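You operate a simulated robot arm through the tools that you are given. There is no shell and no other tool.

Carry out the task below with a simulated robot arm. There is one attempt and no reset: what you move stays moved.

## Task
Put some things from the butt end of the potting table away. At the end: the white garlic clove from the butt end of the potting table is in the table drawer; the yellow onion set from the butt end of the potting table is in the table drawer; whatever was shut is shut again. Leave all else as you found it, and nothing knocked over (what rides in a drawer may roll over).

The check looks at the end state, three seconds after you hand in, the way a careful person would. Anything else that was tipped, shoved, dropped, spilled or broken makes it a failure.

## Robot
A 6-joint arm with a two-finger gripper, fixed in place. Base frame: the origin is on the floor under the middle of its stand, x ahead of it, y to its left, z up; the work surface is at about z = 0.85. Readings come in m, degrees, newtons and seconds.
It reaches about 1.572 m from its shoulder. Its first joint turns from -166.0 to 166.0 degrees. Payload 2.45 kg.
The tool frame sits at the grasp point between the pads (the TCP): z along the fingers, y along the line on which they close. The tips reach 0.02 m beyond it. The gripper opens to 0.14 m; its body begins 0.168 m behind the TCP.
Orientation is that of the tool frame in the base frame, as a unit quaternion [x, y, z, w]. With the fingers straight down and closing along the base's y, the tool's x points along the base's -x, its y along +y and its z along -z.

## Interface
- The arm moves only by the tool move_arm. Its argument "increments" is one flat list of numbers, 7 for each row, row after row: the shift along the tool's x, y, z in units of 50 mm (1.0 is 50 mm), then the turn, a rotation vector about the tool's x, y, z in units of 6 degrees (1.0 is 6 degrees), then the finger opening in m, from 0 to 0.14. In form: [tx, ty, tz, ax, ay, az, gripper, tx, ty, tz, ax, ay, az, gripper, ...]. A call has 1 to 20 rows; each row shifts and turns the commanded pose from where the row before left it, along the tool's axes as they then stand. A call with a number of a shift or a turn outside -1 to 1 is refused whole. A row lasts 0.2 s, in which the tool goes at most 0.05 m and 8.6 degrees; a call with a longer step from one row to the next is refused whole, and so is a gripper value outside its range. A pose out of reach is approached as far as the arm can. The call stops where the force on the tool passes 40 N (or 10 N more than at its start, if that is more) or the arm is blocked; 0.2 s more then pass. The fingers move at their own pace (about 0.045 m/s each) and stop on an object; they squeeze with about 32 N. The grip force told is the motor's: it shows also when the fingers shut on nothing. Time passes only in rows, and 0.2 s behind the last, so rows that do not move let the fingers close. The reply holds the time, the measured pose of the TCP, the force on the tool along the base axes, the opening and the grip force, in the units named above and with some noise, with the torque about the TCP (base axes, N m) and any sound that the robot's microphone picked up.
- Cameras (640 x 400 px; columns grow to the right, rows downward): "scene" is fixed at [0.3986, -0.4998, 1.432]; the picture's right is [0.75, -0.67, 0.00], its down [-0.38, -0.43, -0.82] and it looks along [0.55, 0.61, -0.57] (base axes); focal length 314 px, centre (320, 200). "wrist" rides on the gripper at [0.078, 0.011, -0.209] in the tool frame; the picture's right is [-0.14, 0.99, 0.00], its down [-0.92, -0.13, -0.37] and it looks along [-0.37, -0.05, 0.93] (tool axes); focal length 280 px, centre (320, 200). There is no depth. A picture from a camera that has moved, and an enlarged one, comes with that camera's place and axes in the base frame and with its lens.
- grab_frame(camera): a new picture of that camera. No time passes.
- inspect(camera, box): a new picture of the part [left, top, right, bottom] of that camera's present view, enlarged. No time passes.
- job_done(): hands the job in; it is judged then, once.

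Places have to be worked out from the pictures, the camera data and where the tool is seen. Open the gripper and draw the arm clear of the work before you hand the job in, unless the task says otherwise.

The tools are called after "Emit:" as a command line: name --argument value ..., lists and objects as JSON in quotes. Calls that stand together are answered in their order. move_arm: Moves the arm, as the interface text tells. Its arguments: {"type":"object","properties":{"increments":{"type":"array"}},"required":["increments"]} The other tools are called the same way: grab_frame (camera) takes a picture; inspect (camera, box) takes an enlarged picture of a part of a camera's view; job_done () hands the job in.

At the start:

```text
t: 0.0
tcp_pos: [0.8913, 0.1197, 1.1437]
tool_rot: [0.0, 1.0, 0.0, 0.001]
force: [0.2, -0.6, -0.2]
ft_torque: [-0.01, -0.02, -0.02]
opening: 0.1401
grip_force: 0.1
```

scene: 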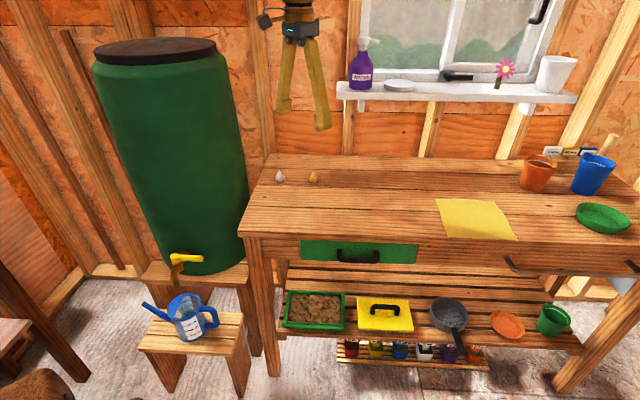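
wrist: 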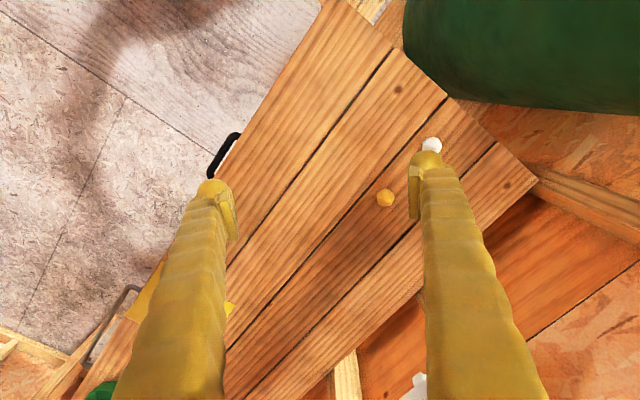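

The scene shows the garlic and onion set at the left end of the potting table, and a green-front drawer under the tabletop. I'll look closer at these before moving.

Emit:
inspect --camera "scene" --box '[230, 140, 430, 280]'

Emit:
inspect --camera "scene" --box '[420, 140, 640, 290]'

Emit:
inspect --camera "wrist" --box '[180, 60, 540, 285]'

```text
2.86 times, centred on (330, 210) of scene
camera zoom: at [0.3986, -0.4998, 1.432], right [0.75, -0.67, 0.0], down [-0.38, -0.43, -0.82], along [0.55, 0.61, -0.57], focal length 898 px, centre (291, 171)
```

zoom: 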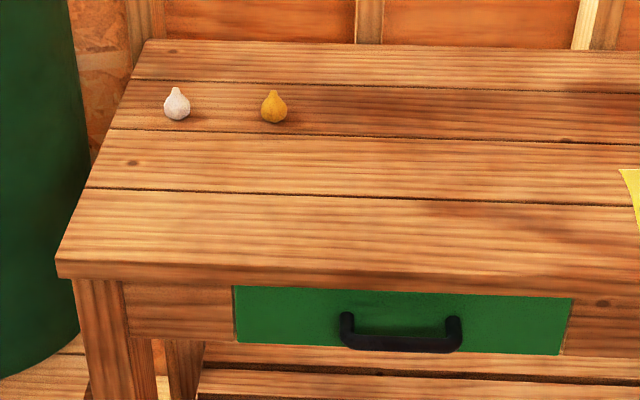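

```text
2.67 times, centred on (530, 215) of scene
camera zoom: at [0.3986, -0.4998, 1.432], right [0.75, -0.67, 0.0], down [-0.38, -0.43, -0.82], along [0.55, 0.61, -0.57], focal length 838 px, centre (-240, 160)
```

zoom: 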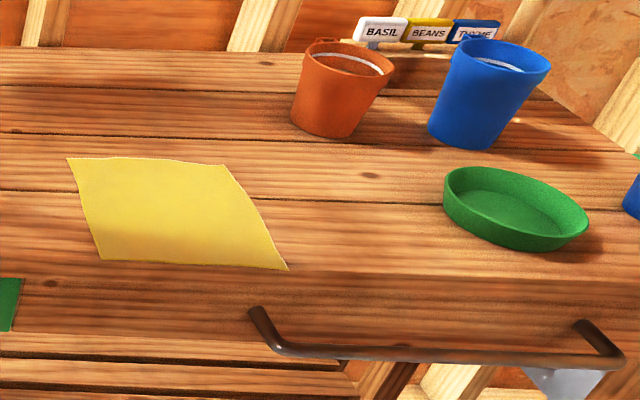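

```text
1.78 times, centred on (360, 172) of wrist
camera zoom: at [0.8138, 0.1321, 1.3515], right [0.14, 0.99, 0.0], down [0.92, -0.13, 0.37], along [0.37, -0.05, -0.93], focal length 498 px, centre (249, 249)
```

zoom: 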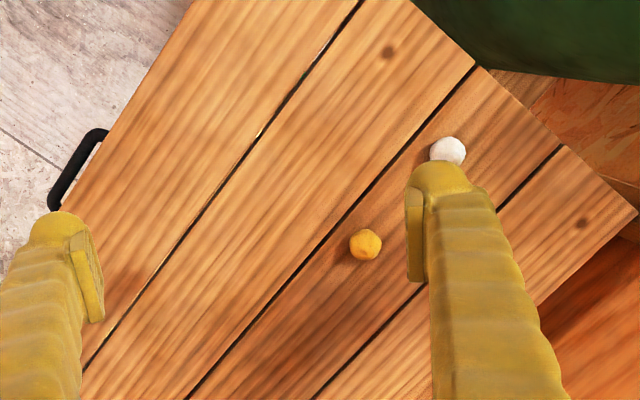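

The table's front edge runs at about 45° in the base frame, with the drawer handle at about [0.913, -0.09, 0.77] and the drawer opening toward [-0.707, -0.707]. I first turn the tool, well above the table, so the fingers point horizontally at the drawer and close vertically.

Emit:
move_arm --increments '[0, 0, 0, -0.708, -0.293, 0.293, 0.07, 0, 0, 0, -0.708, -0.293, 0.293, 0.07, 0, 0, 0, -0.708, -0.293, 0.293, 0.07, 0, 0, 0, -0.708, -0.293, 0.293, 0.07, 0, 0, 0, -0.708, -0.293, 0.293, 0.07, 0, 0, 0, -0.708, -0.293, 0.293, 0.07, 0, 0, 0, -0.708, -0.293, 0.293, 0.07, 0, 0, 0, -0.708, -0.293, 0.293, 0.07, 0, 0, 0, -0.708, -0.293, 0.293, 0.07, 0, 0, 0, -0.708, -0.293, 0.293, 0.07, 0, 0, 0, -0.708, -0.293, 0.293, 0.07, 0, 0, 0, -0.708, -0.293, 0.293, 0.07, 0, 0, 0, -0.708, -0.293, 0.293, 0.07, 0, 0, 0, -0.708, -0.293, 0.293, 0.07, 0, 0, 0, -0.708, -0.293, 0.293, 0.07, 0, 0, 0, -0.708, -0.293, 0.293, 0.07, 0, 0, 0, -0.708, -0.293, 0.293, 0.07, 0, 0, 0, -0.708, -0.293, 0.293, 0.07, 0, 0, 0, -0.708, -0.293, 0.293, 0.07, 0, 0, 0, -0.708, -0.293, 0.293, 0.07]'

```text
t: 4.2
tcp_pos: [0.8915, 0.1219, 1.1423]
tool_rot: [0.272, 0.652, 0.654, 0.27]
force: [0.2, -0.5, 0.0]
ft_torque: [0.02, -0.02, 0.02]
opening: 0.0701
grip_force: 0.1
```

The tool now points horizontally along [0.707, 0.707, 0] as planned. I take pictures to check the arm and get the handle from this view.

Emit:
grab_frame --camera "scene"

Emit:
grab_frame --camera "wrist"

```text
taken
```

scene: 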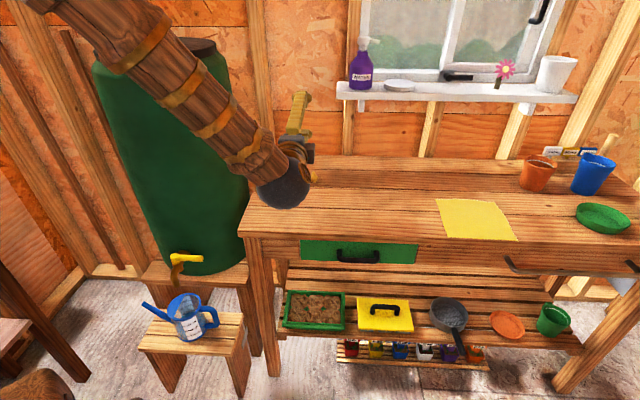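

```text
taken
camera wrist: at [0.6886, 0.0289, 1.1528], right [0.1, -0.1, 0.99], down [0.39, -0.91, -0.13], along [0.92, 0.4, -0.05], focal length 280 px, centre (320, 200)
```

wrist: 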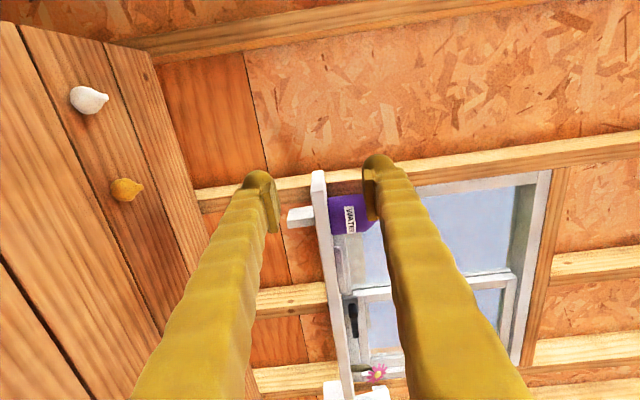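

The arm is clear of everything. I back off from the table, shift right to line up with the handle, then descend in front of the table to just above handle height.

Emit:
move_arm --increments '[-0.474, 0, -0.729, 0, 0, 0, 0.07, -0.474, 0, -0.729, 0, 0, 0, 0.07, -0.474, 0, -0.729, 0, 0, 0, 0.07, -0.474, 0, -0.729, 0, 0, 0, 0.07, -0.474, 0, -0.729, 0, 0, 0, 0.07, -0.474, 0, -0.729, 0, 0, 0, 0.07, -0.474, 0, -0.729, 0, 0, 0, 0.07, 0, -0.85, 0, 0, 0, 0, 0.07, 0, -0.85, 0, 0, 0, 0, 0.07, 0, -0.85, 0, 0, 0, 0, 0.07, 0, -0.85, 0, 0, 0, 0, 0.07, 0, -0.85, 0, 0, 0, 0, 0.07, 0, -0.85, 0, 0, 0, 0, 0.07, 0, -0.85, 0, 0, 0, 0, 0.07, 0, -0.85, 0, 0, 0, 0, 0.07]'

```text
t: 7.4
tcp_pos: [0.8308, -0.1773, 0.8033]
tool_rot: [0.27, 0.653, 0.654, 0.271]
force: [0.2, -0.2, 0.2]
ft_torque: [0.01, 0.02, 0.0]
opening: 0.0702
grip_force: 0.1
```

The TCP is at [0.831, -0.177, 0.803], in front of the drawer. I take pictures to locate the handle relative to the fingers.

Emit:
grab_frame --camera "scene"

Emit:
grab_frame --camera "wrist"

```text
taken
```

scene: 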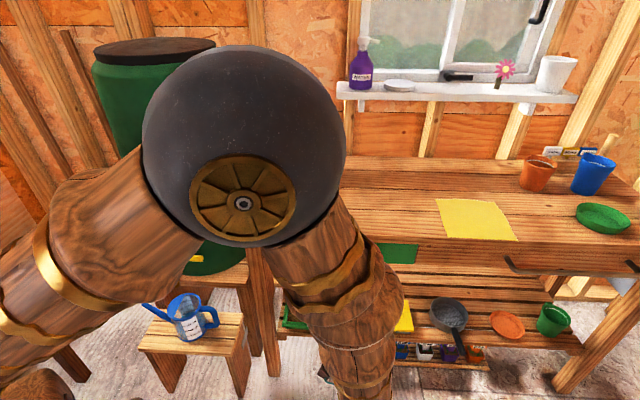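

```text
taken
camera wrist: at [0.6278, -0.2687, 0.8141], right [0.1, -0.1, 0.99], down [0.39, -0.91, -0.13], along [0.92, 0.4, -0.05], focal length 280 px, centre (320, 200)
```

wrist: 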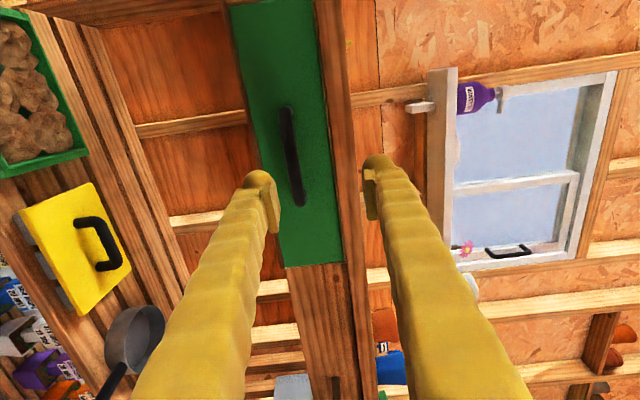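

The handle bar appears at e≈0.707 along the front and z≈0.773, straight ahead of the fingers but about 3 cm lower. I lower, narrow the opening to 0.045, and advance part-way.

Emit:
move_arm --increments '[0.1, -0.6, 0, 0, 0, 0, 0.045, 0, 0, 0, 0, 0, 0, 0.045, 0, 0, 0.5, 0, 0, 0, 0.045, 0, 0, 0.5, 0, 0, 0, 0.045, 0, 0, 0.4, 0, 0, 0, 0.045]'

Emit:
grab_frame --camera "wrist"

```text
t: 8.6
tcp_pos: [0.877, -0.1221, 0.7738]
tool_rot: [0.271, 0.652, 0.654, 0.271]
force: [0.8, 0.9, 0.5]
ft_torque: [-0.02, 0.02, 0.02]
opening: 0.0448
grip_force: 0.0
```

```text
taken
camera wrist: at [0.6742, -0.2136, 0.7828], right [0.1, -0.1, 0.99], down [0.39, -0.91, -0.13], along [0.92, 0.4, -0.05], focal length 280 px, centre (320, 200)
```

wrist: 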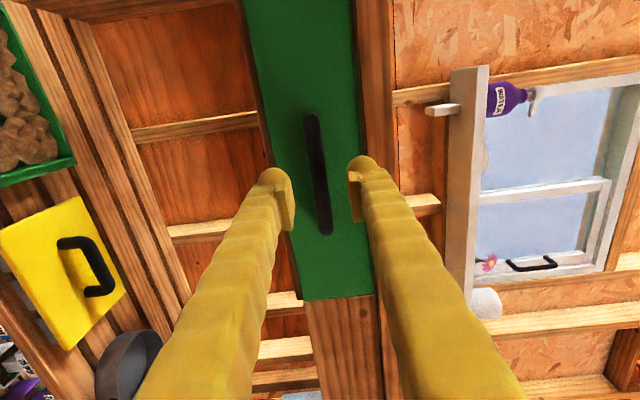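

The bar sits centred between the fingers, at z≈0.771. I advance about 5 cm slowly so the pads straddle the bar, then check.

Emit:
move_arm --increments '[0, -0.04, 0.35, 0, 0, 0, 0.045, 0, 0, 0.35, 0, 0, 0, 0.045, 0, 0, 0.3, 0, 0, 0, 0.045]'

Emit:
grab_frame --camera "wrist"

Emit:
grab_frame --camera "scene"

```text
t: 9.4
tcp_pos: [0.9116, -0.0886, 0.7709]
tool_rot: [0.272, 0.653, 0.653, 0.27]
force: [1.2, 0.5, -0.1]
ft_torque: [0.0, 0.02, 0.01]
opening: 0.045
grip_force: 0.0
```

```text
taken
camera wrist: at [0.7087, -0.1798, 0.7809], right [0.1, -0.1, 0.99], down [0.39, -0.91, -0.13], along [0.92, 0.4, -0.05], focal length 280 px, centre (320, 200)
```

wrist: 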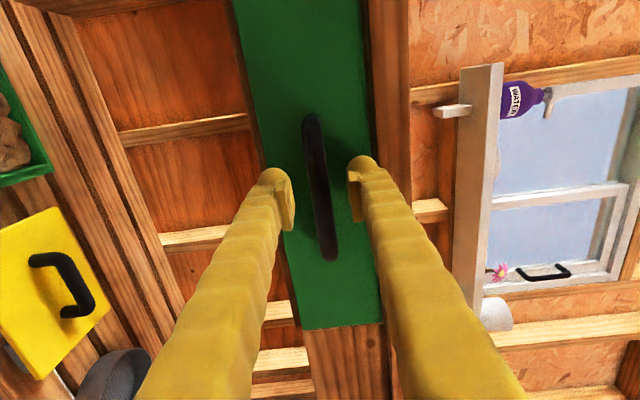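

```text
taken
```

scene: 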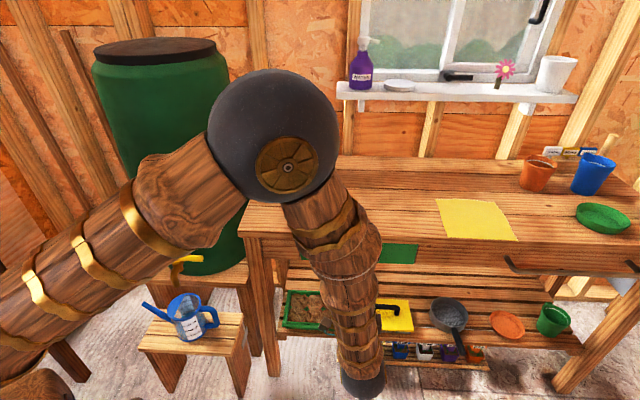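

The bar is now between the pads at about TCP depth (n≈0.585 vs 0.582). I move in a few millimetres and close the fingers on it.

Emit:
move_arm --increments '[0, 0, 0.1, 0, 0, 0, 0.045, 0, 0, 0, 0, 0, 0, 0.0, 0, 0, 0, 0, 0, 0, 0.0, 0, 0, 0, 0, 0, 0, 0.0, 0, 0, 0, 0, 0, 0, 0.0]'

Emit:
grab_frame --camera "wrist"

```text
t: 10.6
tcp_pos: [0.9163, -0.0844, 0.771]
tool_rot: [0.27, 0.652, 0.655, 0.271]
force: [-1.7, 5.0, 25.9]
ft_torque: [-0.06, 0.17, 0.08]
opening: 0.0106
grip_force: 38.0
```

```text
taken
camera wrist: at [0.7126, -0.1757, 0.7813], right [0.09, -0.1, 0.99], down [0.39, -0.91, -0.13], along [0.92, 0.4, -0.05], focal length 280 px, centre (320, 200)
```

wrist: 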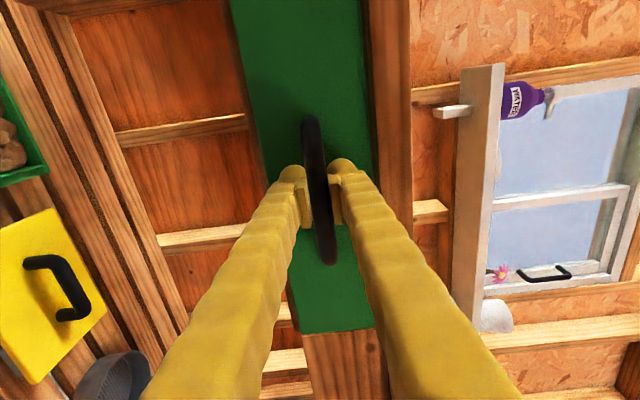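

The bar is gripped (opening 0.0106), with a 26 N upward side load, meaning I'm a couple of mm low. I raise slightly to relieve it before pulling.

Emit:
move_arm --increments '[0, 0.04, 0, 0, 0, 0, 0.0, 0, 0.0, 0, 0, 0, 0, 0.0]'

```text
t: 11.2
tcp_pos: [0.9141, -0.0848, 0.772]
tool_rot: [0.271, 0.653, 0.653, 0.272]
force: [7.1, -5.0, 9.6]
ft_torque: [-0.1, -0.01, -0.04]
opening: 0.0107
grip_force: 38.0
```

The load dropped to about 10 N. Now I pull the drawer gently along -n, about 6 cm first, to see whether it slides.

Emit:
move_arm --increments '[0, 0.015, -0.15, 0, 0, 0, 0.0, 0, 0, -0.2, 0, 0, 0, 0.0, 0, 0, -0.25, 0, 0, 0, 0.0, 0, 0, -0.3, 0, 0, 0, 0.0, 0, 0, -0.3, 0, 0, 0, 0.0]'

Emit:
grab_frame --camera "wrist"

```text
t: 12.1
tcp_pos: [0.8916, -0.1073, 0.7717]
tool_rot: [0.271, 0.653, 0.653, 0.271]
force: [1.2, 0.6, -6.3]
ft_torque: [-0.13, -0.18, -0.11]
opening: 0.0105
grip_force: 38.1
stopped in row 4: the force on the tool passed its limit at 42 N (the readings are from after the stop); the commanded pose is now the measured one
```

```text
taken
camera wrist: at [0.6887, -0.199, 0.7827], right [0.1, -0.1, 0.99], down [0.39, -0.91, -0.13], along [0.92, 0.4, -0.05], focal length 280 px, centre (320, 200)
```

wrist: 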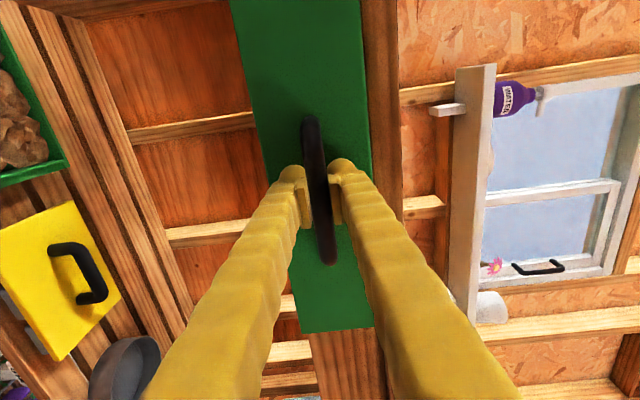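

The handle and drawer front moved out together about 3 cm; the stop was due to a force peak. I continue pulling more slowly.

Emit:
move_arm --increments '[0, 0, -0.05, 0, 0, 0, 0.0, 0, 0, -0.1, 0, 0, 0, 0.0, 0, 0, -0.15, 0, 0, 0, 0.0, 0, 0, -0.15, 0, 0, 0, 0.0, 0, 0, -0.15, 0, 0, 0, 0.0, 0, 0, -0.15, 0, 0, 0, 0.0, 0, 0, -0.15, 0, 0, 0, 0.0, 0, 0, -0.15, 0, 0, 0, 0.0]'

```text
t: 14.0
tcp_pos: [0.8538, -0.1446, 0.7719]
tool_rot: [0.273, 0.654, 0.652, 0.271]
force: [1.0, -1.5, -4.1]
ft_torque: [-0.09, -0.17, 0.02]
opening: 0.0106
grip_force: 38.3
stopped in row 8: the force on the tool passed its limit at 41 N (the readings are from after the stop); the commanded pose is now the measured one
```

The drawer has come out about 8.5 cm in total, with another force peak. I look at it before pulling further.

Emit:
grab_frame --camera "wrist"

Emit:
grab_frame --camera "scene"

```text
taken
camera wrist: at [0.6511, -0.2361, 0.7828], right [0.1, -0.1, 0.99], down [0.39, -0.91, -0.13], along [0.92, 0.4, -0.05], focal length 280 px, centre (320, 200)
```

wrist: 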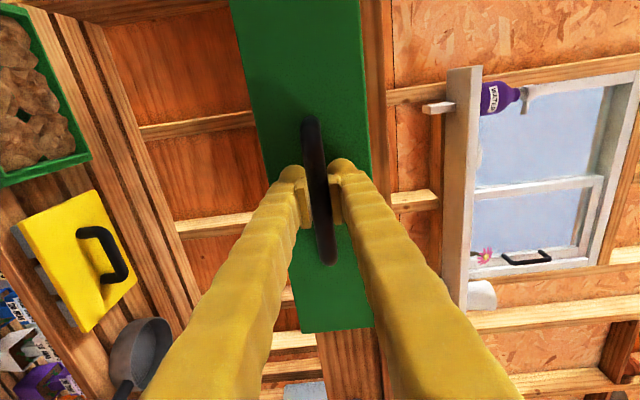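

```text
taken
```

scene: 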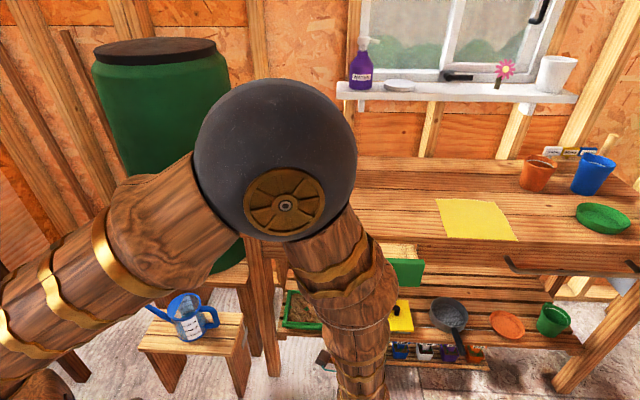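

The drawer is clearly sliding open. I continue with a short slow pull and read the force during it.

Emit:
move_arm --increments '[0, 0, -0.1, 0, 0, 0, 0.0, 0, 0, -0.2, 0, 0, 0, 0.0, 0, 0, -0.2, 0, 0, 0, 0.0, 0, 0, -0.2, 0, 0, 0, 0.0]'

```text
t: 15.0
tcp_pos: [0.8297, -0.1698, 0.7723]
tool_rot: [0.273, 0.653, 0.652, 0.271]
force: [21.0, -21.7, -19.3]
ft_torque: [0.01, -0.16, 0.02]
opening: 0.0108
grip_force: 38.1
```

The residual force is about 30 N sideways (+e) and 19 N down, so the pull line is slightly off. I shift 1 mm right and 1 mm down to relieve it and see how the force responds.

Emit:
move_arm --increments '[-0.02, -0.02, 0, 0, 0, 0, 0.0, 0, 0, 0, 0, 0, 0, 0.0]'

```text
t: 15.6
tcp_pos: [0.8289, -0.1701, 0.7716]
tool_rot: [0.272, 0.653, 0.653, 0.271]
force: [10.5, -12.3, -5.4]
ft_torque: [-0.07, -0.15, 0.11]
opening: 0.0106
grip_force: 37.7
```

Each mm relieves about 14 N. I make the same correction again and continue pulling with a small rightward compensation per row.

Emit:
move_arm --increments '[-0.02, -0.01, -0.05, 0, 0, 0, 0.0, -0.006, -0.002, -0.2, 0, 0, 0, 0.0, -0.006, -0.002, -0.2, 0, 0, 0, 0.0, -0.006, -0.002, -0.2, 0, 0, 0, 0.0, -0.006, -0.002, -0.2, 0, 0, 0, 0.0]'

```text
t: 16.8
tcp_pos: [0.8006, -0.2023, 0.7719]
tool_rot: [0.273, 0.653, 0.653, 0.27]
force: [-24.7, 24.3, 18.0]
ft_torque: [-0.2, -0.03, -0.18]
opening: 0.0108
grip_force: 37.8
```

Now the side load reversed (about 35 N toward -e), so I overcompensated. I relieve it and continue without the compensation.

Emit:
move_arm --increments '[0.04, 0.02, 0, 0, 0, 0, 0.0, 0, 0, 0, 0, 0, 0, 0.0]'

```text
t: 17.4
tcp_pos: [0.7997, -0.2021, 0.7725]
tool_rot: [0.273, 0.654, 0.651, 0.272]
force: [7.4, -10.9, -1.6]
ft_torque: [-0.07, -0.07, -0.06]
opening: 0.0105
grip_force: 38.2
```

The drawer is about 16 cm out. I pull roughly 3 cm more for comfortable access, then check.

Emit:
move_arm --increments '[0, 0, -0.1, 0, 0, 0, 0.0, 0, 0, -0.15, 0, 0, 0, 0.0, 0, 0, -0.15, 0, 0, 0, 0.0, 0, 0, -0.15, 0, 0, 0, 0.0]'

Emit:
grab_frame --camera "scene"

Emit:
grab_frame --camera "wrist"

```text
t: 18.4
tcp_pos: [0.7797, -0.2203, 0.7724]
tool_rot: [0.273, 0.653, 0.652, 0.27]
force: [24.1, -25.5, -6.9]
ft_torque: [-0.06, -0.17, 0.21]
opening: 0.011
grip_force: 38.0
```

```text
taken
```

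scene: 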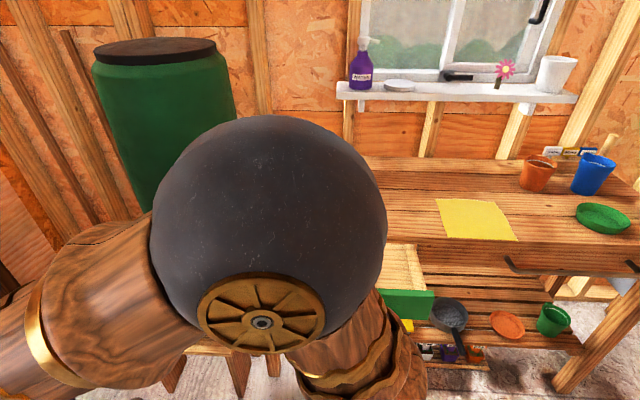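

```text
taken
camera wrist: at [0.577, -0.31, 0.7828], right [0.1, -0.1, 0.99], down [0.39, -0.91, -0.13], along [0.92, 0.4, -0.05], focal length 280 px, centre (320, 200)
```

wrist: 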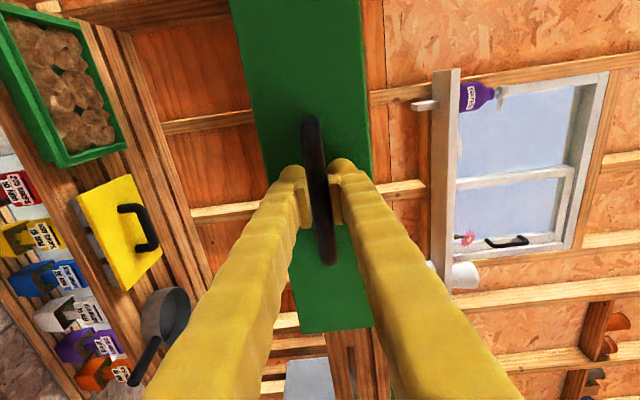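

The drawer is about 19 cm open. I relieve the side load, open the fingers, and back away from the handle, then rise above the table.

Emit:
move_arm --increments '[-0.035, -0.01, 0, 0, 0, 0, 0.0, 0, 0, 0, 0, 0, 0, 0.045, 0, 0, 0, 0, 0, 0, 0.045, 0, 0, 0, 0, 0, 0, 0.045]'

```text
t: 19.4
tcp_pos: [0.7805, -0.219, 0.7709]
tool_rot: [0.271, 0.654, 0.653, 0.271]
force: [-0.2, -0.9, -1.1]
ft_torque: [-0.02, -0.01, 0.03]
opening: 0.045
grip_force: 0.1
```

Emit:
move_arm --increments '[0, 0, -0.5, 0, 0, 0, 0.045, 0, 0, -0.6, 0, 0, 0, 0.045, 0, 0, -0.6, 0, 0, 0, 0.045, 0, 0.9, 0, 0, 0, 0, 0.07, 0, 0.9, 0, 0, 0, 0, 0.07, 0, 0.9, 0, 0, 0, 0, 0.07, 0, 0.9, 0, 0, 0, 0, 0.07, 0, 0.9, 0, 0, 0, 0, 0.07, 0, 0.9, 0, 0, 0, 0, 0.07, 0, 0.9, 0, 0, 0, 0, 0.07]'

Emit:
grab_frame --camera "scene"

Emit:
grab_frame --camera "wrist"

```text
t: 21.6
tcp_pos: [0.7232, -0.2811, 1.0849]
tool_rot: [0.272, 0.654, 0.652, 0.27]
force: [-0.3, -0.1, 0.0]
ft_torque: [0.04, 0.0, -0.02]
opening: 0.07
grip_force: 0.1
```

```text
taken
```

scene: 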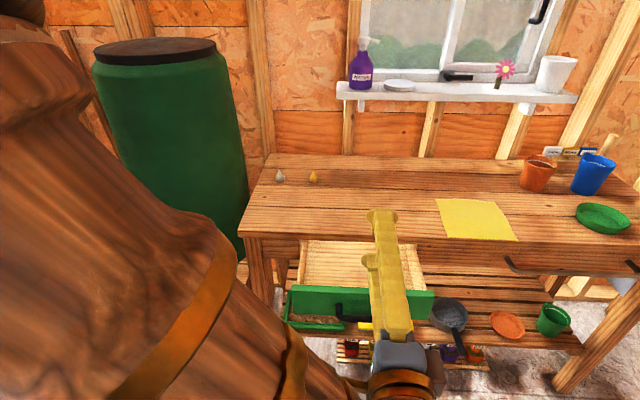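

```text
taken
camera wrist: at [0.52, -0.3721, 1.0956], right [0.1, -0.1, 0.99], down [0.39, -0.91, -0.13], along [0.92, 0.4, -0.05], focal length 280 px, centre (320, 200)
```

wrist: 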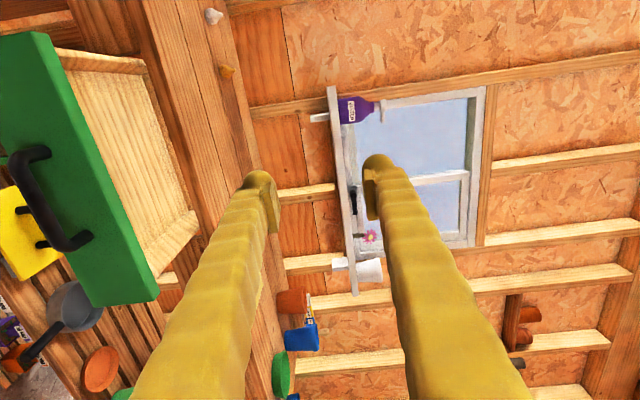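

The drawer is open and looks empty, and the two items are untouched. I now turn the tool back to straight down, in the free air in front of the table.

Emit:
move_arm --increments '[0, 0, 0, 0.708, 0.293, -0.293, 0.07, 0, 0, 0, 0.708, 0.293, -0.293, 0.07, 0, 0, 0, 0.708, 0.293, -0.293, 0.07, 0, 0, 0, 0.708, 0.293, -0.293, 0.07, 0, 0, 0, 0.708, 0.293, -0.293, 0.07, 0, 0, 0, 0.708, 0.293, -0.293, 0.07, 0, 0, 0, 0.708, 0.293, -0.293, 0.07, 0, 0, 0, 0.708, 0.293, -0.293, 0.07, 0, 0, 0, 0.708, 0.293, -0.293, 0.07, 0, 0, 0, 0.708, 0.293, -0.293, 0.07, 0, 0, 0, 0.708, 0.293, -0.293, 0.07, 0, 0, 0, 0.708, 0.293, -0.293, 0.07, 0, 0, 0, 0.708, 0.293, -0.293, 0.07, 0, 0, 0, 0.708, 0.293, -0.293, 0.07, 0, 0, 0, 0.708, 0.293, -0.293, 0.07, 0, 0, 0, 0.708, 0.293, -0.293, 0.07, 0, 0, 0, 0.708, 0.293, -0.293, 0.07, 0, 0, 0, 0.708, 0.293, -0.293, 0.07, 0, 0, 0, 0.708, 0.293, -0.293, 0.07, 0, 0, 0, 0.708, 0.293, -0.293, 0.07]'

```text
t: 25.8
tcp_pos: [0.7229, -0.2809, 1.0864]
tool_rot: [0.0, 1.0, -0.002, -0.002]
force: [-0.7, -0.1, 1.3]
ft_torque: [-0.02, -0.02, 0.04]
opening: 0.0699
grip_force: 0.1
```

The tool points straight down again. I move over the table to above the garlic, staying about 15 cm above the surface.

Emit:
move_arm --increments '[-0.272, 0.894, 0.08, 0, 0, 0, 0.07, -0.272, 0.894, 0.08, 0, 0, 0, 0.07, -0.272, 0.894, 0.08, 0, 0, 0, 0.07, -0.272, 0.894, 0.08, 0, 0, 0, 0.07, -0.272, 0.894, 0.08, 0, 0, 0, 0.07, -0.272, 0.894, 0.08, 0, 0, 0, 0.07, -0.272, 0.894, 0.08, 0, 0, 0, 0.07, -0.272, 0.894, 0.08, 0, 0, 0, 0.07, -0.272, 0.894, 0.08, 0, 0, 0, 0.07, -0.272, 0.894, 0.08, 0, 0, 0, 0.07, -0.272, 0.894, 0.08, 0, 0, 0, 0.07, -0.272, 0.894, 0.08, 0, 0, 0, 0.07, -0.272, 0.894, 0.08, 0, 0, 0, 0.07]'

Emit:
grab_frame --camera "wrist"

Emit:
grab_frame --camera "scene"

```text
t: 28.6
tcp_pos: [0.8996, 0.3016, 1.0358]
tool_rot: [0.001, 1.0, -0.001, -0.002]
force: [-0.4, 0.0, 1.2]
ft_torque: [0.0, -0.01, 0.01]
opening: 0.0698
grip_force: 0.0
```

```text
taken
camera wrist: at [0.8221, 0.3129, 1.2442], right [0.14, 0.99, 0.0], down [0.92, -0.13, 0.37], along [0.36, -0.05, -0.93], focal length 280 px, centre (320, 200)
```

wrist: 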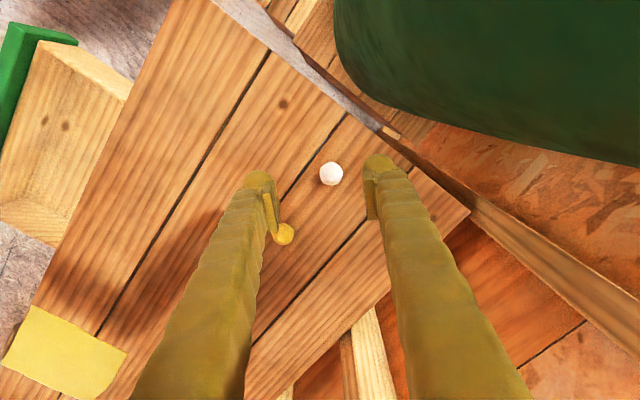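

```text
taken
```

scene: 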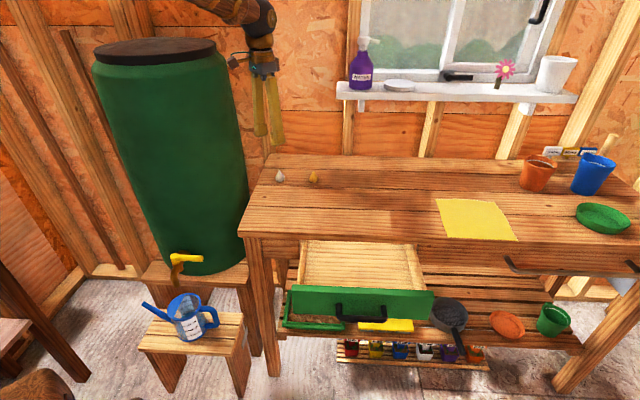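

From this view the garlic is at about [0.932, 0.313] and the onion at [1.016, 0.229]. I centre over the garlic and descend to just above it to verify alignment.

Emit:
move_arm --increments '[-0.648, 0.228, 0, 0, 0, 0, 0.07, 0, 0, 0.75, 0, 0, 0, 0.07, 0, 0, 0.75, 0, 0, 0, 0.07, 0, 0, 0.6, 0, 0, 0, 0.07]'

Emit:
grab_frame --camera "wrist"

Emit:
inspect --camera "scene" --box '[220, 90, 380, 210]'

```text
t: 29.6
tcp_pos: [0.9291, 0.3142, 0.9318]
tool_rot: [0.001, 1.0, -0.001, -0.002]
force: [0.1, 0.0, 0.3]
ft_torque: [0.02, -0.01, 0.0]
opening: 0.0701
grip_force: 0.1
```

```text
taken
camera wrist: at [0.8511, 0.3276, 1.1396], right [0.14, 0.99, 0.0], down [0.92, -0.13, 0.37], along [0.36, -0.05, -0.93], focal length 280 px, centre (320, 200)
```

wrist: 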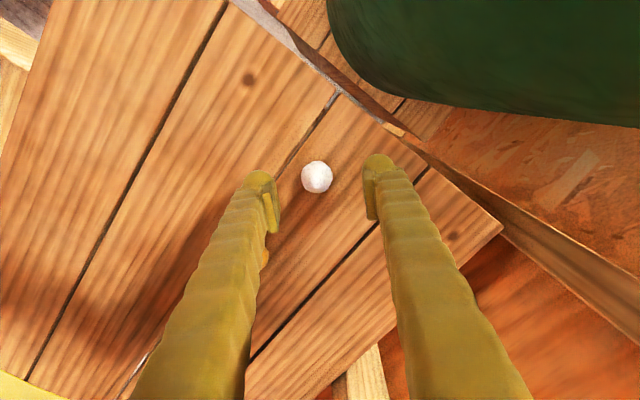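

```text
3.33 times, centred on (300, 150) of scene
camera zoom: at [0.3986, -0.4998, 1.432], right [0.75, -0.67, 0.0], down [-0.38, -0.43, -0.82], along [0.55, 0.61, -0.57], focal length 1048 px, centre (387, 367)
```

zoom: 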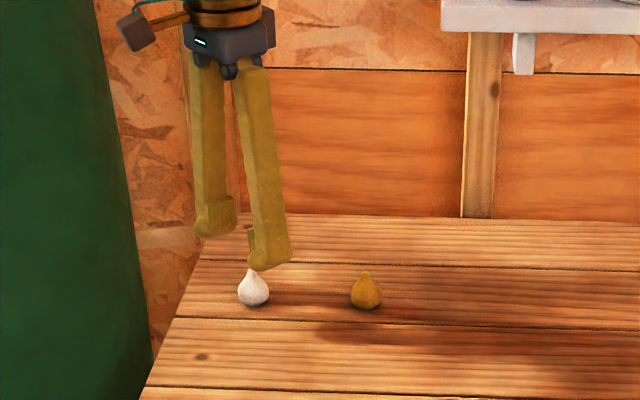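

The garlic is centred between the fingers ([0.931, 0.3135]). I descend the last 6 cm slowly so the tips stop just above the wood.

Emit:
move_arm --increments '[-0.04, -0.01, 0.4, 0, 0, 0, 0.07, 0, 0, 0.4, 0, 0, 0, 0.07, 0, 0, 0.3, 0, 0, 0, 0.07, 0, 0, 0, 0, 0, 0, 0.07]'

Emit:
inspect --camera "scene" --box '[230, 110, 350, 200]'

Emit:
grab_frame --camera "wrist"

```text
t: 30.6
tcp_pos: [0.9326, 0.3134, 0.8734]
tool_rot: [0.001, 1.0, -0.002, -0.002]
force: [-0.5, -0.6, 0.3]
ft_torque: [-0.02, 0.03, 0.0]
opening: 0.07
grip_force: 0.0
```

```text
4.44 times, centred on (290, 155) of scene
camera zoom: at [0.3986, -0.4998, 1.432], right [0.75, -0.67, 0.0], down [-0.38, -0.43, -0.82], along [0.55, 0.61, -0.57], focal length 1397 px, centre (453, 400)
```

zoom: 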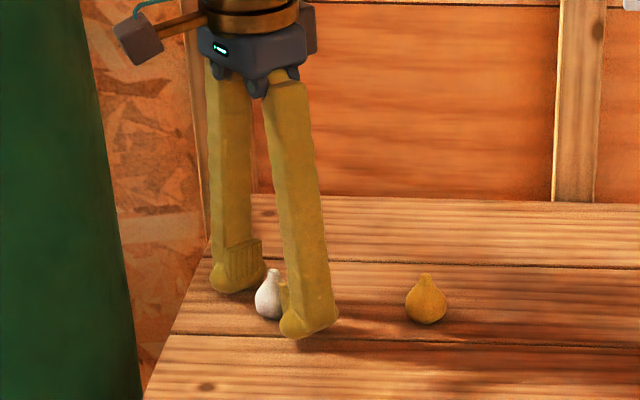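

```text
taken
camera wrist: at [0.8553, 0.3253, 1.0812], right [0.14, 0.99, 0.0], down [0.92, -0.13, 0.37], along [0.36, -0.05, -0.93], focal length 280 px, centre (320, 200)
```

wrist: 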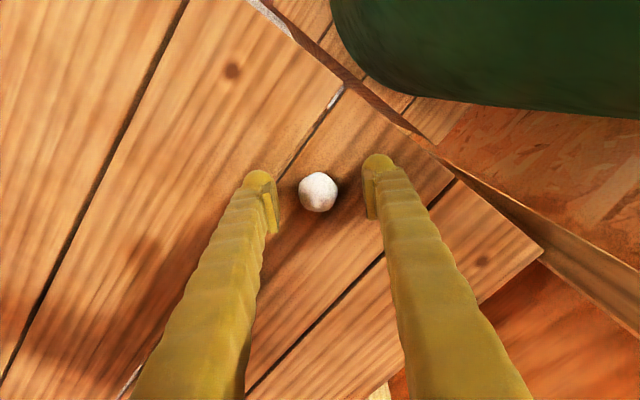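

The garlic sits between the pads with no contact force. I close the fingers on it.

Emit:
move_arm --increments '[0, 0, 0, 0, 0, 0, 0.02, 0, 0, 0, 0, 0, 0, 0.02, 0, 0, 0, 0, 0, 0, 0.02, 0, 0, 0, 0, 0, 0, 0.02]'

Emit:
grab_frame --camera "wrist"

```text
t: 31.6
tcp_pos: [0.9326, 0.3134, 0.8736]
tool_rot: [0.002, 1.0, -0.001, -0.001]
force: [1.1, -0.3, 0.1]
ft_torque: [0.01, -0.02, 0.0]
opening: 0.0292
grip_force: 32.1
```

```text
taken
camera wrist: at [0.8553, 0.3253, 1.0814], right [0.14, 0.99, 0.0], down [0.92, -0.13, 0.37], along [0.36, -0.05, -0.93], focal length 280 px, centre (320, 200)
```

wrist: 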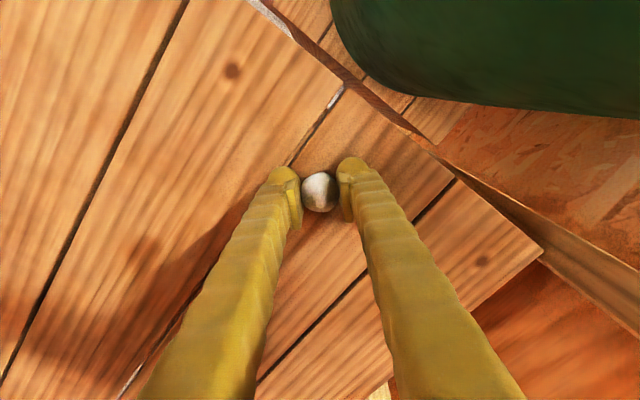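

The garlic is held at 29 mm opening with 32 N. I lift it about 15 cm and check the hold, and look at the open drawer.

Emit:
move_arm --increments '[0, 0, -0.3, 0, 0, 0, 0.02, 0, 0, -0.7, 0, 0, 0, 0.02, 0, 0, -0.8, 0, 0, 0, 0.02, 0, 0, -0.8, 0, 0, 0, 0.02, 0, 0, -0.6, 0, 0, 0, 0.02]'

Emit:
inspect --camera "scene" --box '[230, 40, 390, 190]'

Emit:
inspect --camera "scene" --box '[260, 210, 460, 350]'

```text
t: 32.8
tcp_pos: [0.934, 0.3119, 1.0307]
tool_rot: [0.001, 1.0, -0.001, -0.002]
force: [0.3, -0.4, -0.8]
ft_torque: [-0.01, 0.01, 0.01]
opening: 0.0292
grip_force: 31.7
```

```text
2.67 times, centred on (310, 115) of scene
camera zoom: at [0.3986, -0.4998, 1.432], right [0.75, -0.67, 0.0], down [-0.38, -0.43, -0.82], along [0.55, 0.61, -0.57], focal length 838 px, centre (347, 427)
```

zoom: 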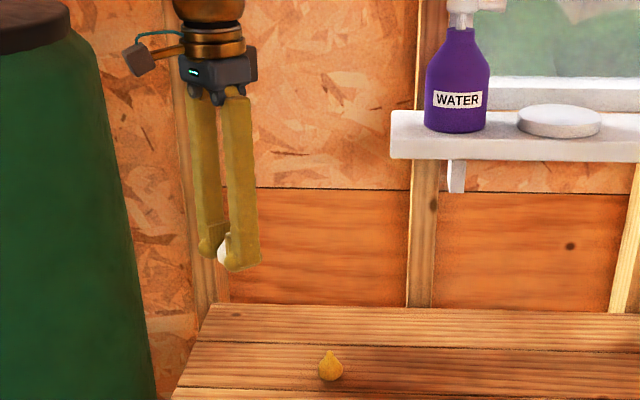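

```text
2.86 times, centred on (360, 280) of scene
camera zoom: at [0.3986, -0.4998, 1.432], right [0.75, -0.67, 0.0], down [-0.38, -0.43, -0.82], along [0.55, 0.61, -0.57], focal length 898 px, centre (206, -29)
```

zoom: 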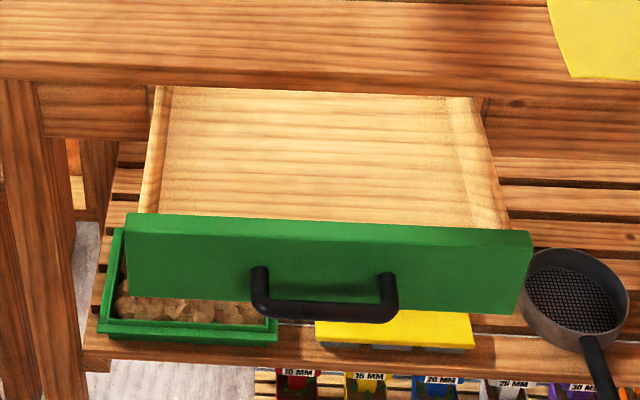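

The garlic is firmly held; the drawer interior (n from about 0.45 to 0.60, e 0.56–0.86) is empty. I carry the garlic to above the open drawer at about [0.838, -0.096].

Emit:
move_arm --increments '[0.213, -0.906, 0, 0, 0, 0, 0.02, 0.213, -0.906, 0, 0, 0, 0, 0.02, 0.213, -0.906, 0, 0, 0, 0, 0.02, 0.213, -0.906, 0, 0, 0, 0, 0.02, 0.213, -0.906, 0, 0, 0, 0, 0.02, 0.213, -0.906, 0, 0, 0, 0, 0.02, 0.213, -0.906, 0, 0, 0, 0, 0.02, 0.213, -0.906, 0, 0, 0, 0, 0.02, 0.213, -0.906, 0, 0, 0, 0, 0.02]'

Emit:
grab_frame --camera "wrist"

Emit:
grab_frame --camera "scene"

```text
t: 34.8
tcp_pos: [0.8362, -0.0945, 1.0326]
tool_rot: [0.001, 1.0, 0.0, -0.002]
force: [0.1, -0.3, -0.3]
ft_torque: [0.02, 0.0, -0.03]
opening: 0.0289
grip_force: 31.6
```

```text
taken
camera wrist: at [0.7592, -0.0827, 1.2407], right [0.14, 0.99, 0.0], down [0.92, -0.13, 0.37], along [0.36, -0.05, -0.93], focal length 280 px, centre (320, 200)
```

wrist: 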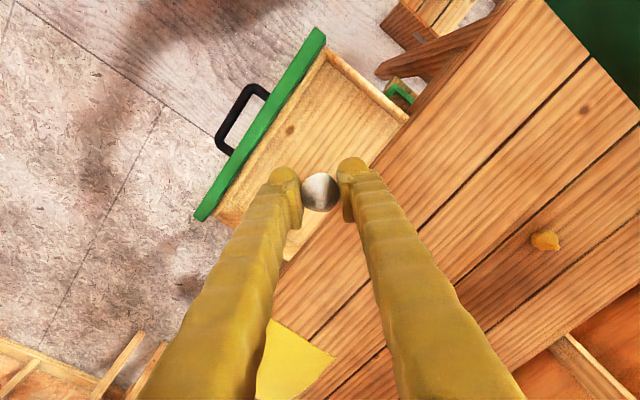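

```text
taken
```

scene: 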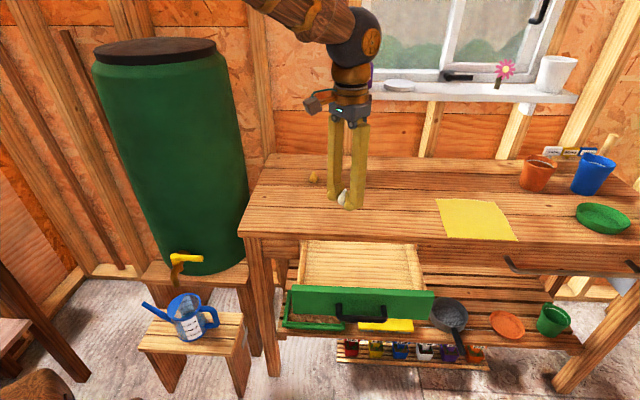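

The garlic hangs over the middle of the open drawer (TCP n≈0.525, between the front panel at 0.448 and table edge at 0.60). I descend into the drawer to z≈0.785 and check.

Emit:
move_arm --increments '[0, 0, 0.8, 0, 0, 0, 0.02, 0, 0, 0.8, 0, 0, 0, 0.02, 0, 0, 0.8, 0, 0, 0, 0.02, 0, 0, 0.8, 0, 0, 0, 0.02, 0, 0, 0.8, 0, 0, 0, 0.02, 0, 0, 0.5, 0, 0, 0, 0.02, 0, 0, 0.4, 0, 0, 0, 0.02]'

Emit:
grab_frame --camera "wrist"

Emit:
inspect --camera "scene" --box '[260, 170, 460, 310]'

```text
t: 36.4
tcp_pos: [0.8363, -0.0981, 0.7871]
tool_rot: [0.001, 1.0, -0.001, -0.001]
force: [-0.1, 0.8, 0.8]
ft_torque: [0.02, 0.01, -0.01]
opening: 0.0288
grip_force: 32.3
```

```text
taken
camera wrist: at [0.7603, -0.0858, 0.9958], right [0.14, 0.99, 0.0], down [0.92, -0.13, 0.37], along [0.36, -0.05, -0.93], focal length 280 px, centre (320, 200)
```

wrist: 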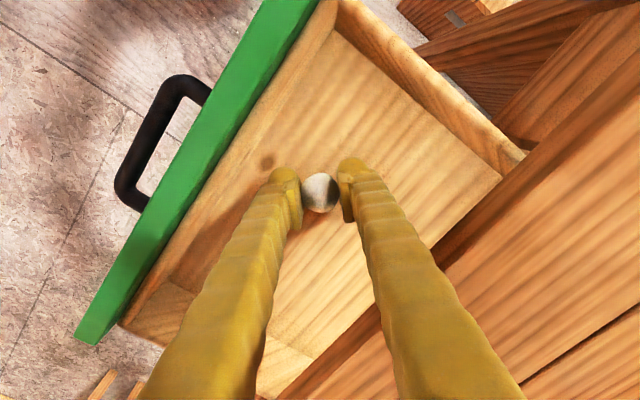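

```text
2.86 times, centred on (360, 240) of scene
camera zoom: at [0.3986, -0.4998, 1.432], right [0.75, -0.67, 0.0], down [-0.38, -0.43, -0.82], along [0.55, 0.61, -0.57], focal length 898 px, centre (206, 86)
```

zoom: 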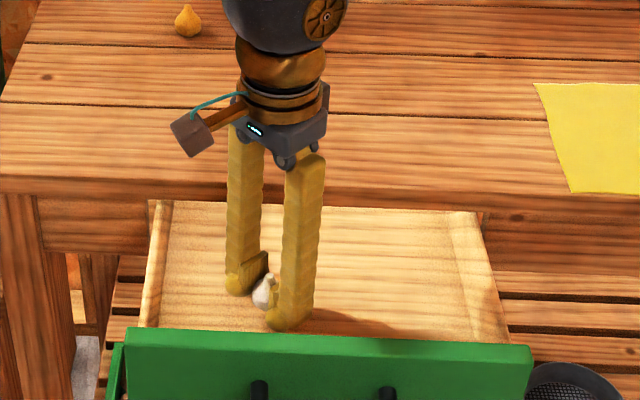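

The fingers and garlic are inside the drawer without touching anything. I lower in small steps to find the drawer floor.

Emit:
move_arm --increments '[0, 0, 0.1, 0, 0, 0, 0.02, 0, 0, 0.1, 0, 0, 0, 0.02, 0, 0, 0.1, 0, 0, 0, 0.02]'

Emit:
inspect --camera "scene" --box '[300, 230, 400, 300]'

```text
t: 37.2
tcp_pos: [0.8383, -0.0985, 0.7742]
tool_rot: [0.001, 1.0, -0.001, -0.002]
force: [-0.4, -0.4, -0.9]
ft_torque: [-0.01, 0.0, -0.01]
opening: 0.0289
grip_force: 32.1
```

```text
5.71 times, centred on (350, 265) of scene
camera zoom: at [0.3986, -0.4998, 1.432], right [0.75, -0.67, 0.0], down [-0.38, -0.43, -0.82], along [0.55, 0.61, -0.57], focal length 1796 px, centre (149, -171)
```

zoom: 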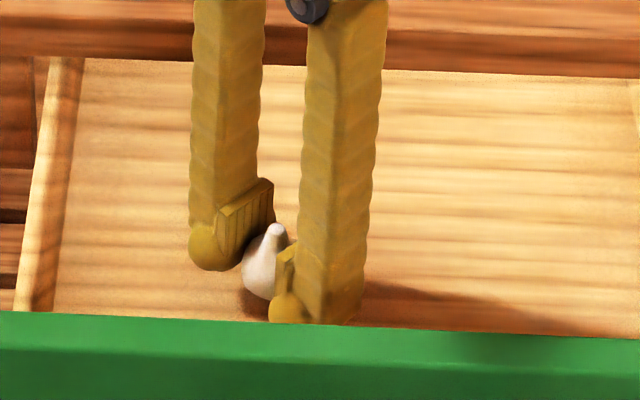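

There is still a small gap below the garlic. I lower a few more millimetres.

Emit:
move_arm --increments '[0, 0, 0.06, 0, 0, 0, 0.02, 0, 0, 0.06, 0, 0, 0, 0.02, 0, 0, 0.04, 0, 0, 0, 0.02]'

Emit:
inspect --camera "scene" --box '[300, 230, 400, 300]'

```text
t: 38.0
tcp_pos: [0.8369, -0.0956, 0.766]
tool_rot: [0.001, 1.0, -0.001, -0.001]
force: [-0.6, 0.6, -0.5]
ft_torque: [0.02, 0.03, 0.03]
opening: 0.029
grip_force: 32.2
```

```text
5.71 times, centred on (350, 265) of scene
camera zoom: at [0.3986, -0.4998, 1.432], right [0.75, -0.67, 0.0], down [-0.38, -0.43, -0.82], along [0.55, 0.61, -0.57], focal length 1796 px, centre (149, -171)
```

zoom: 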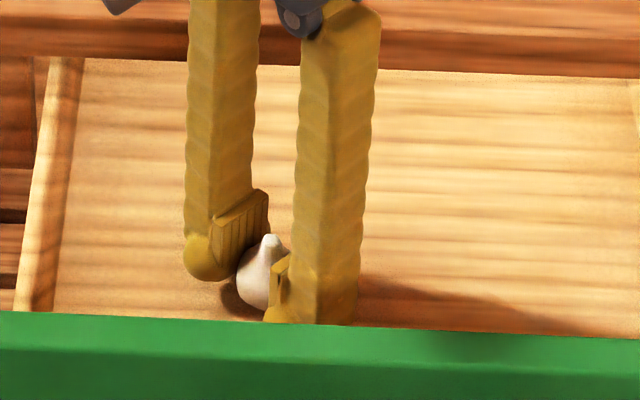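

No contact yet at TCP z=0.766. I go down a few mm more, carefully.

Emit:
move_arm --increments '[0, 0, 0.05, 0, 0, 0, 0.02, 0, 0, 0.04, 0, 0, 0, 0.02]'

```text
t: 38.6
tcp_pos: [0.8363, -0.0961, 0.7608]
tool_rot: [0.001, 1.0, -0.001, -0.002]
force: [-0.1, 0.4, -0.5]
ft_torque: [0.0, 0.0, -0.02]
opening: 0.029
grip_force: 32.6
```

Emit:
inspect --camera "scene" --box '[310, 240, 380, 290]'

Emit:
inspect --camera "wrist" --box '[240, 120, 400, 240]'

```text
8.00 times, centred on (345, 265) of scene
camera zoom: at [0.3986, -0.4998, 1.432], right [0.75, -0.67, 0.0], down [-0.38, -0.43, -0.82], along [0.55, 0.61, -0.57], focal length 2514 px, centre (120, -320)
```

zoom: 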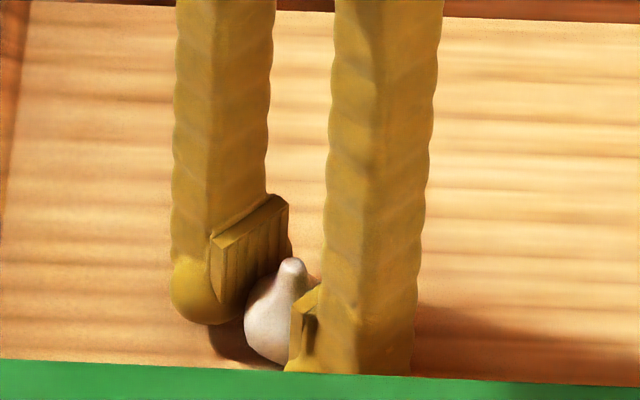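

```text
3.33 times, centred on (320, 180) of wrist
camera zoom: at [0.7597, -0.085, 0.9694], right [0.14, 0.99, 0.0], down [0.92, -0.13, 0.37], along [0.36, -0.05, -0.93], focal length 935 px, centre (320, 267)
```

zoom: 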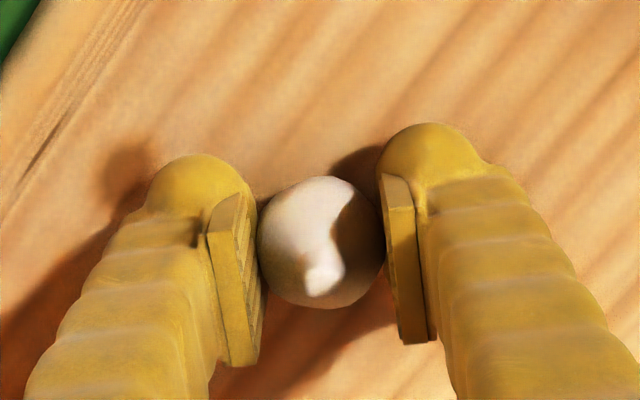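

The shadow suggests it's only slightly above the floor. I lower 2 mm per row and watch the vertical force.

Emit:
move_arm --increments '[0, 0, 0.04, 0, 0, 0, 0.02, 0, 0, 0.04, 0, 0, 0, 0.02]'

```text
t: 39.2
tcp_pos: [0.8365, -0.0969, 0.7558]
tool_rot: [0.0, 1.0, -0.001, -0.002]
force: [-0.3, 0.7, 3.2]
ft_torque: [0.03, 0.03, 0.0]
opening: 0.029
grip_force: 31.8
```

The vertical force of 3 N indicates the garlic touches the drawer floor (≈0.732). I open the fingers to release it and rise straight up.

Emit:
move_arm --increments '[0, 0, 0, 0, 0, 0, 0.05, 0, 0, 0, 0, 0, 0, 0.055, 0, 0, 0, 0, 0, 0, 0.055, 0, 0, -0.2, 0, 0, 0, 0.055, 0, 0, -0.5, 0, 0, 0, 0.055]'

Emit:
grab_frame --camera "wrist"

```text
t: 40.4
tcp_pos: [0.8354, -0.0965, 0.7928]
tool_rot: [0.0, 1.0, -0.001, -0.002]
force: [0.7, -0.2, 0.3]
ft_torque: [0.04, -0.01, -0.03]
opening: 0.055
grip_force: 0.1
```

```text
taken
camera wrist: at [0.7588, -0.0853, 1.0011], right [0.14, 0.99, 0.0], down [0.92, -0.13, 0.37], along [0.36, -0.05, -0.93], focal length 280 px, centre (320, 200)
```

wrist: 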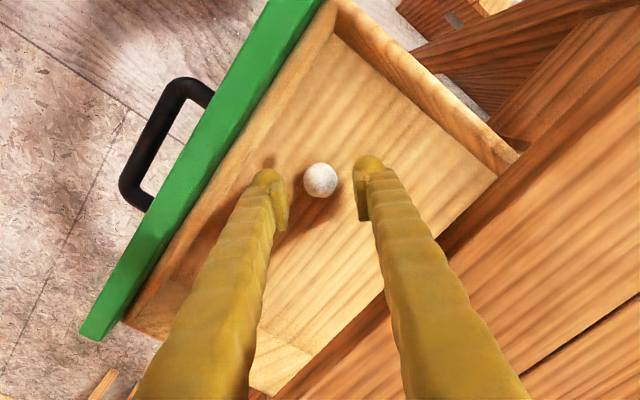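

The garlic stands upright in the drawer. I rise clear and move above the onion at about [1.017, 0.2285].

Emit:
move_arm --increments '[0, 0, -0.8, 0, 0, 0, 0.055, 0, 0, -0.95, 0, 0, 0, 0.07, 0, 0, -0.95, 0, 0, 0, 0.07, 0, 0, -0.95, 0, 0, 0, 0.07, 0, 0, -0.95, 0, 0, 0, 0.07, -0.45, 0.8125, 0, 0, 0, 0, 0.07, -0.45, 0.8125, 0, 0, 0, 0, 0.07, -0.45, 0.8125, 0, 0, 0, 0, 0.07, -0.45, 0.8125, 0, 0, 0, 0, 0.07, -0.45, 0.8125, 0, 0, 0, 0, 0.07, -0.45, 0.8125, 0, 0, 0, 0, 0.07, -0.45, 0.8125, 0, 0, 0, 0, 0.07, -0.45, 0.8125, 0, 0, 0, 0, 0.07, 0, 0, 0.8, 0, 0, 0, 0.07, 0, 0, 0.8, 0, 0, 0, 0.07]'

Emit:
grab_frame --camera "wrist"

Emit:
grab_frame --camera "scene"

```text
t: 43.6
tcp_pos: [1.0183, 0.2251, 0.943]
tool_rot: [0.001, 1.0, -0.001, -0.001]
force: [-0.7, 0.7, 0.8]
ft_torque: [0.02, 0.0, 0.01]
opening: 0.0697
grip_force: 0.1
```

```text
taken
camera wrist: at [0.9422, 0.2372, 1.1521], right [0.14, 0.99, 0.0], down [0.92, -0.13, 0.37], along [0.36, -0.05, -0.93], focal length 280 px, centre (320, 200)
```

wrist: 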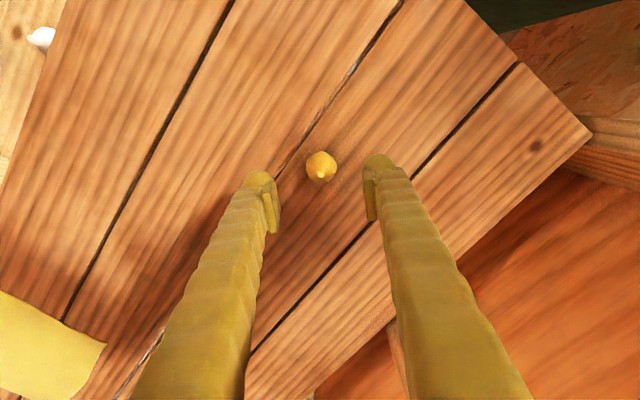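

```text
taken
```

scene: 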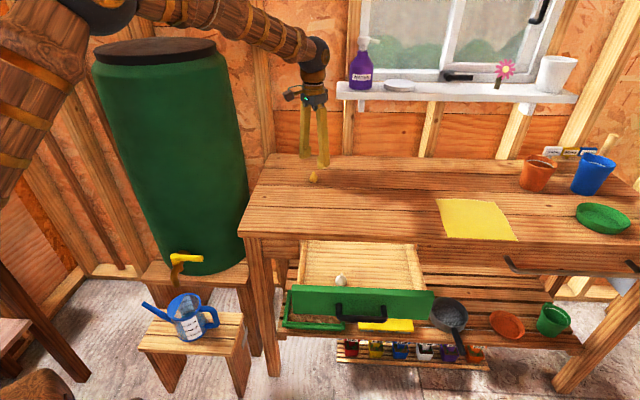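

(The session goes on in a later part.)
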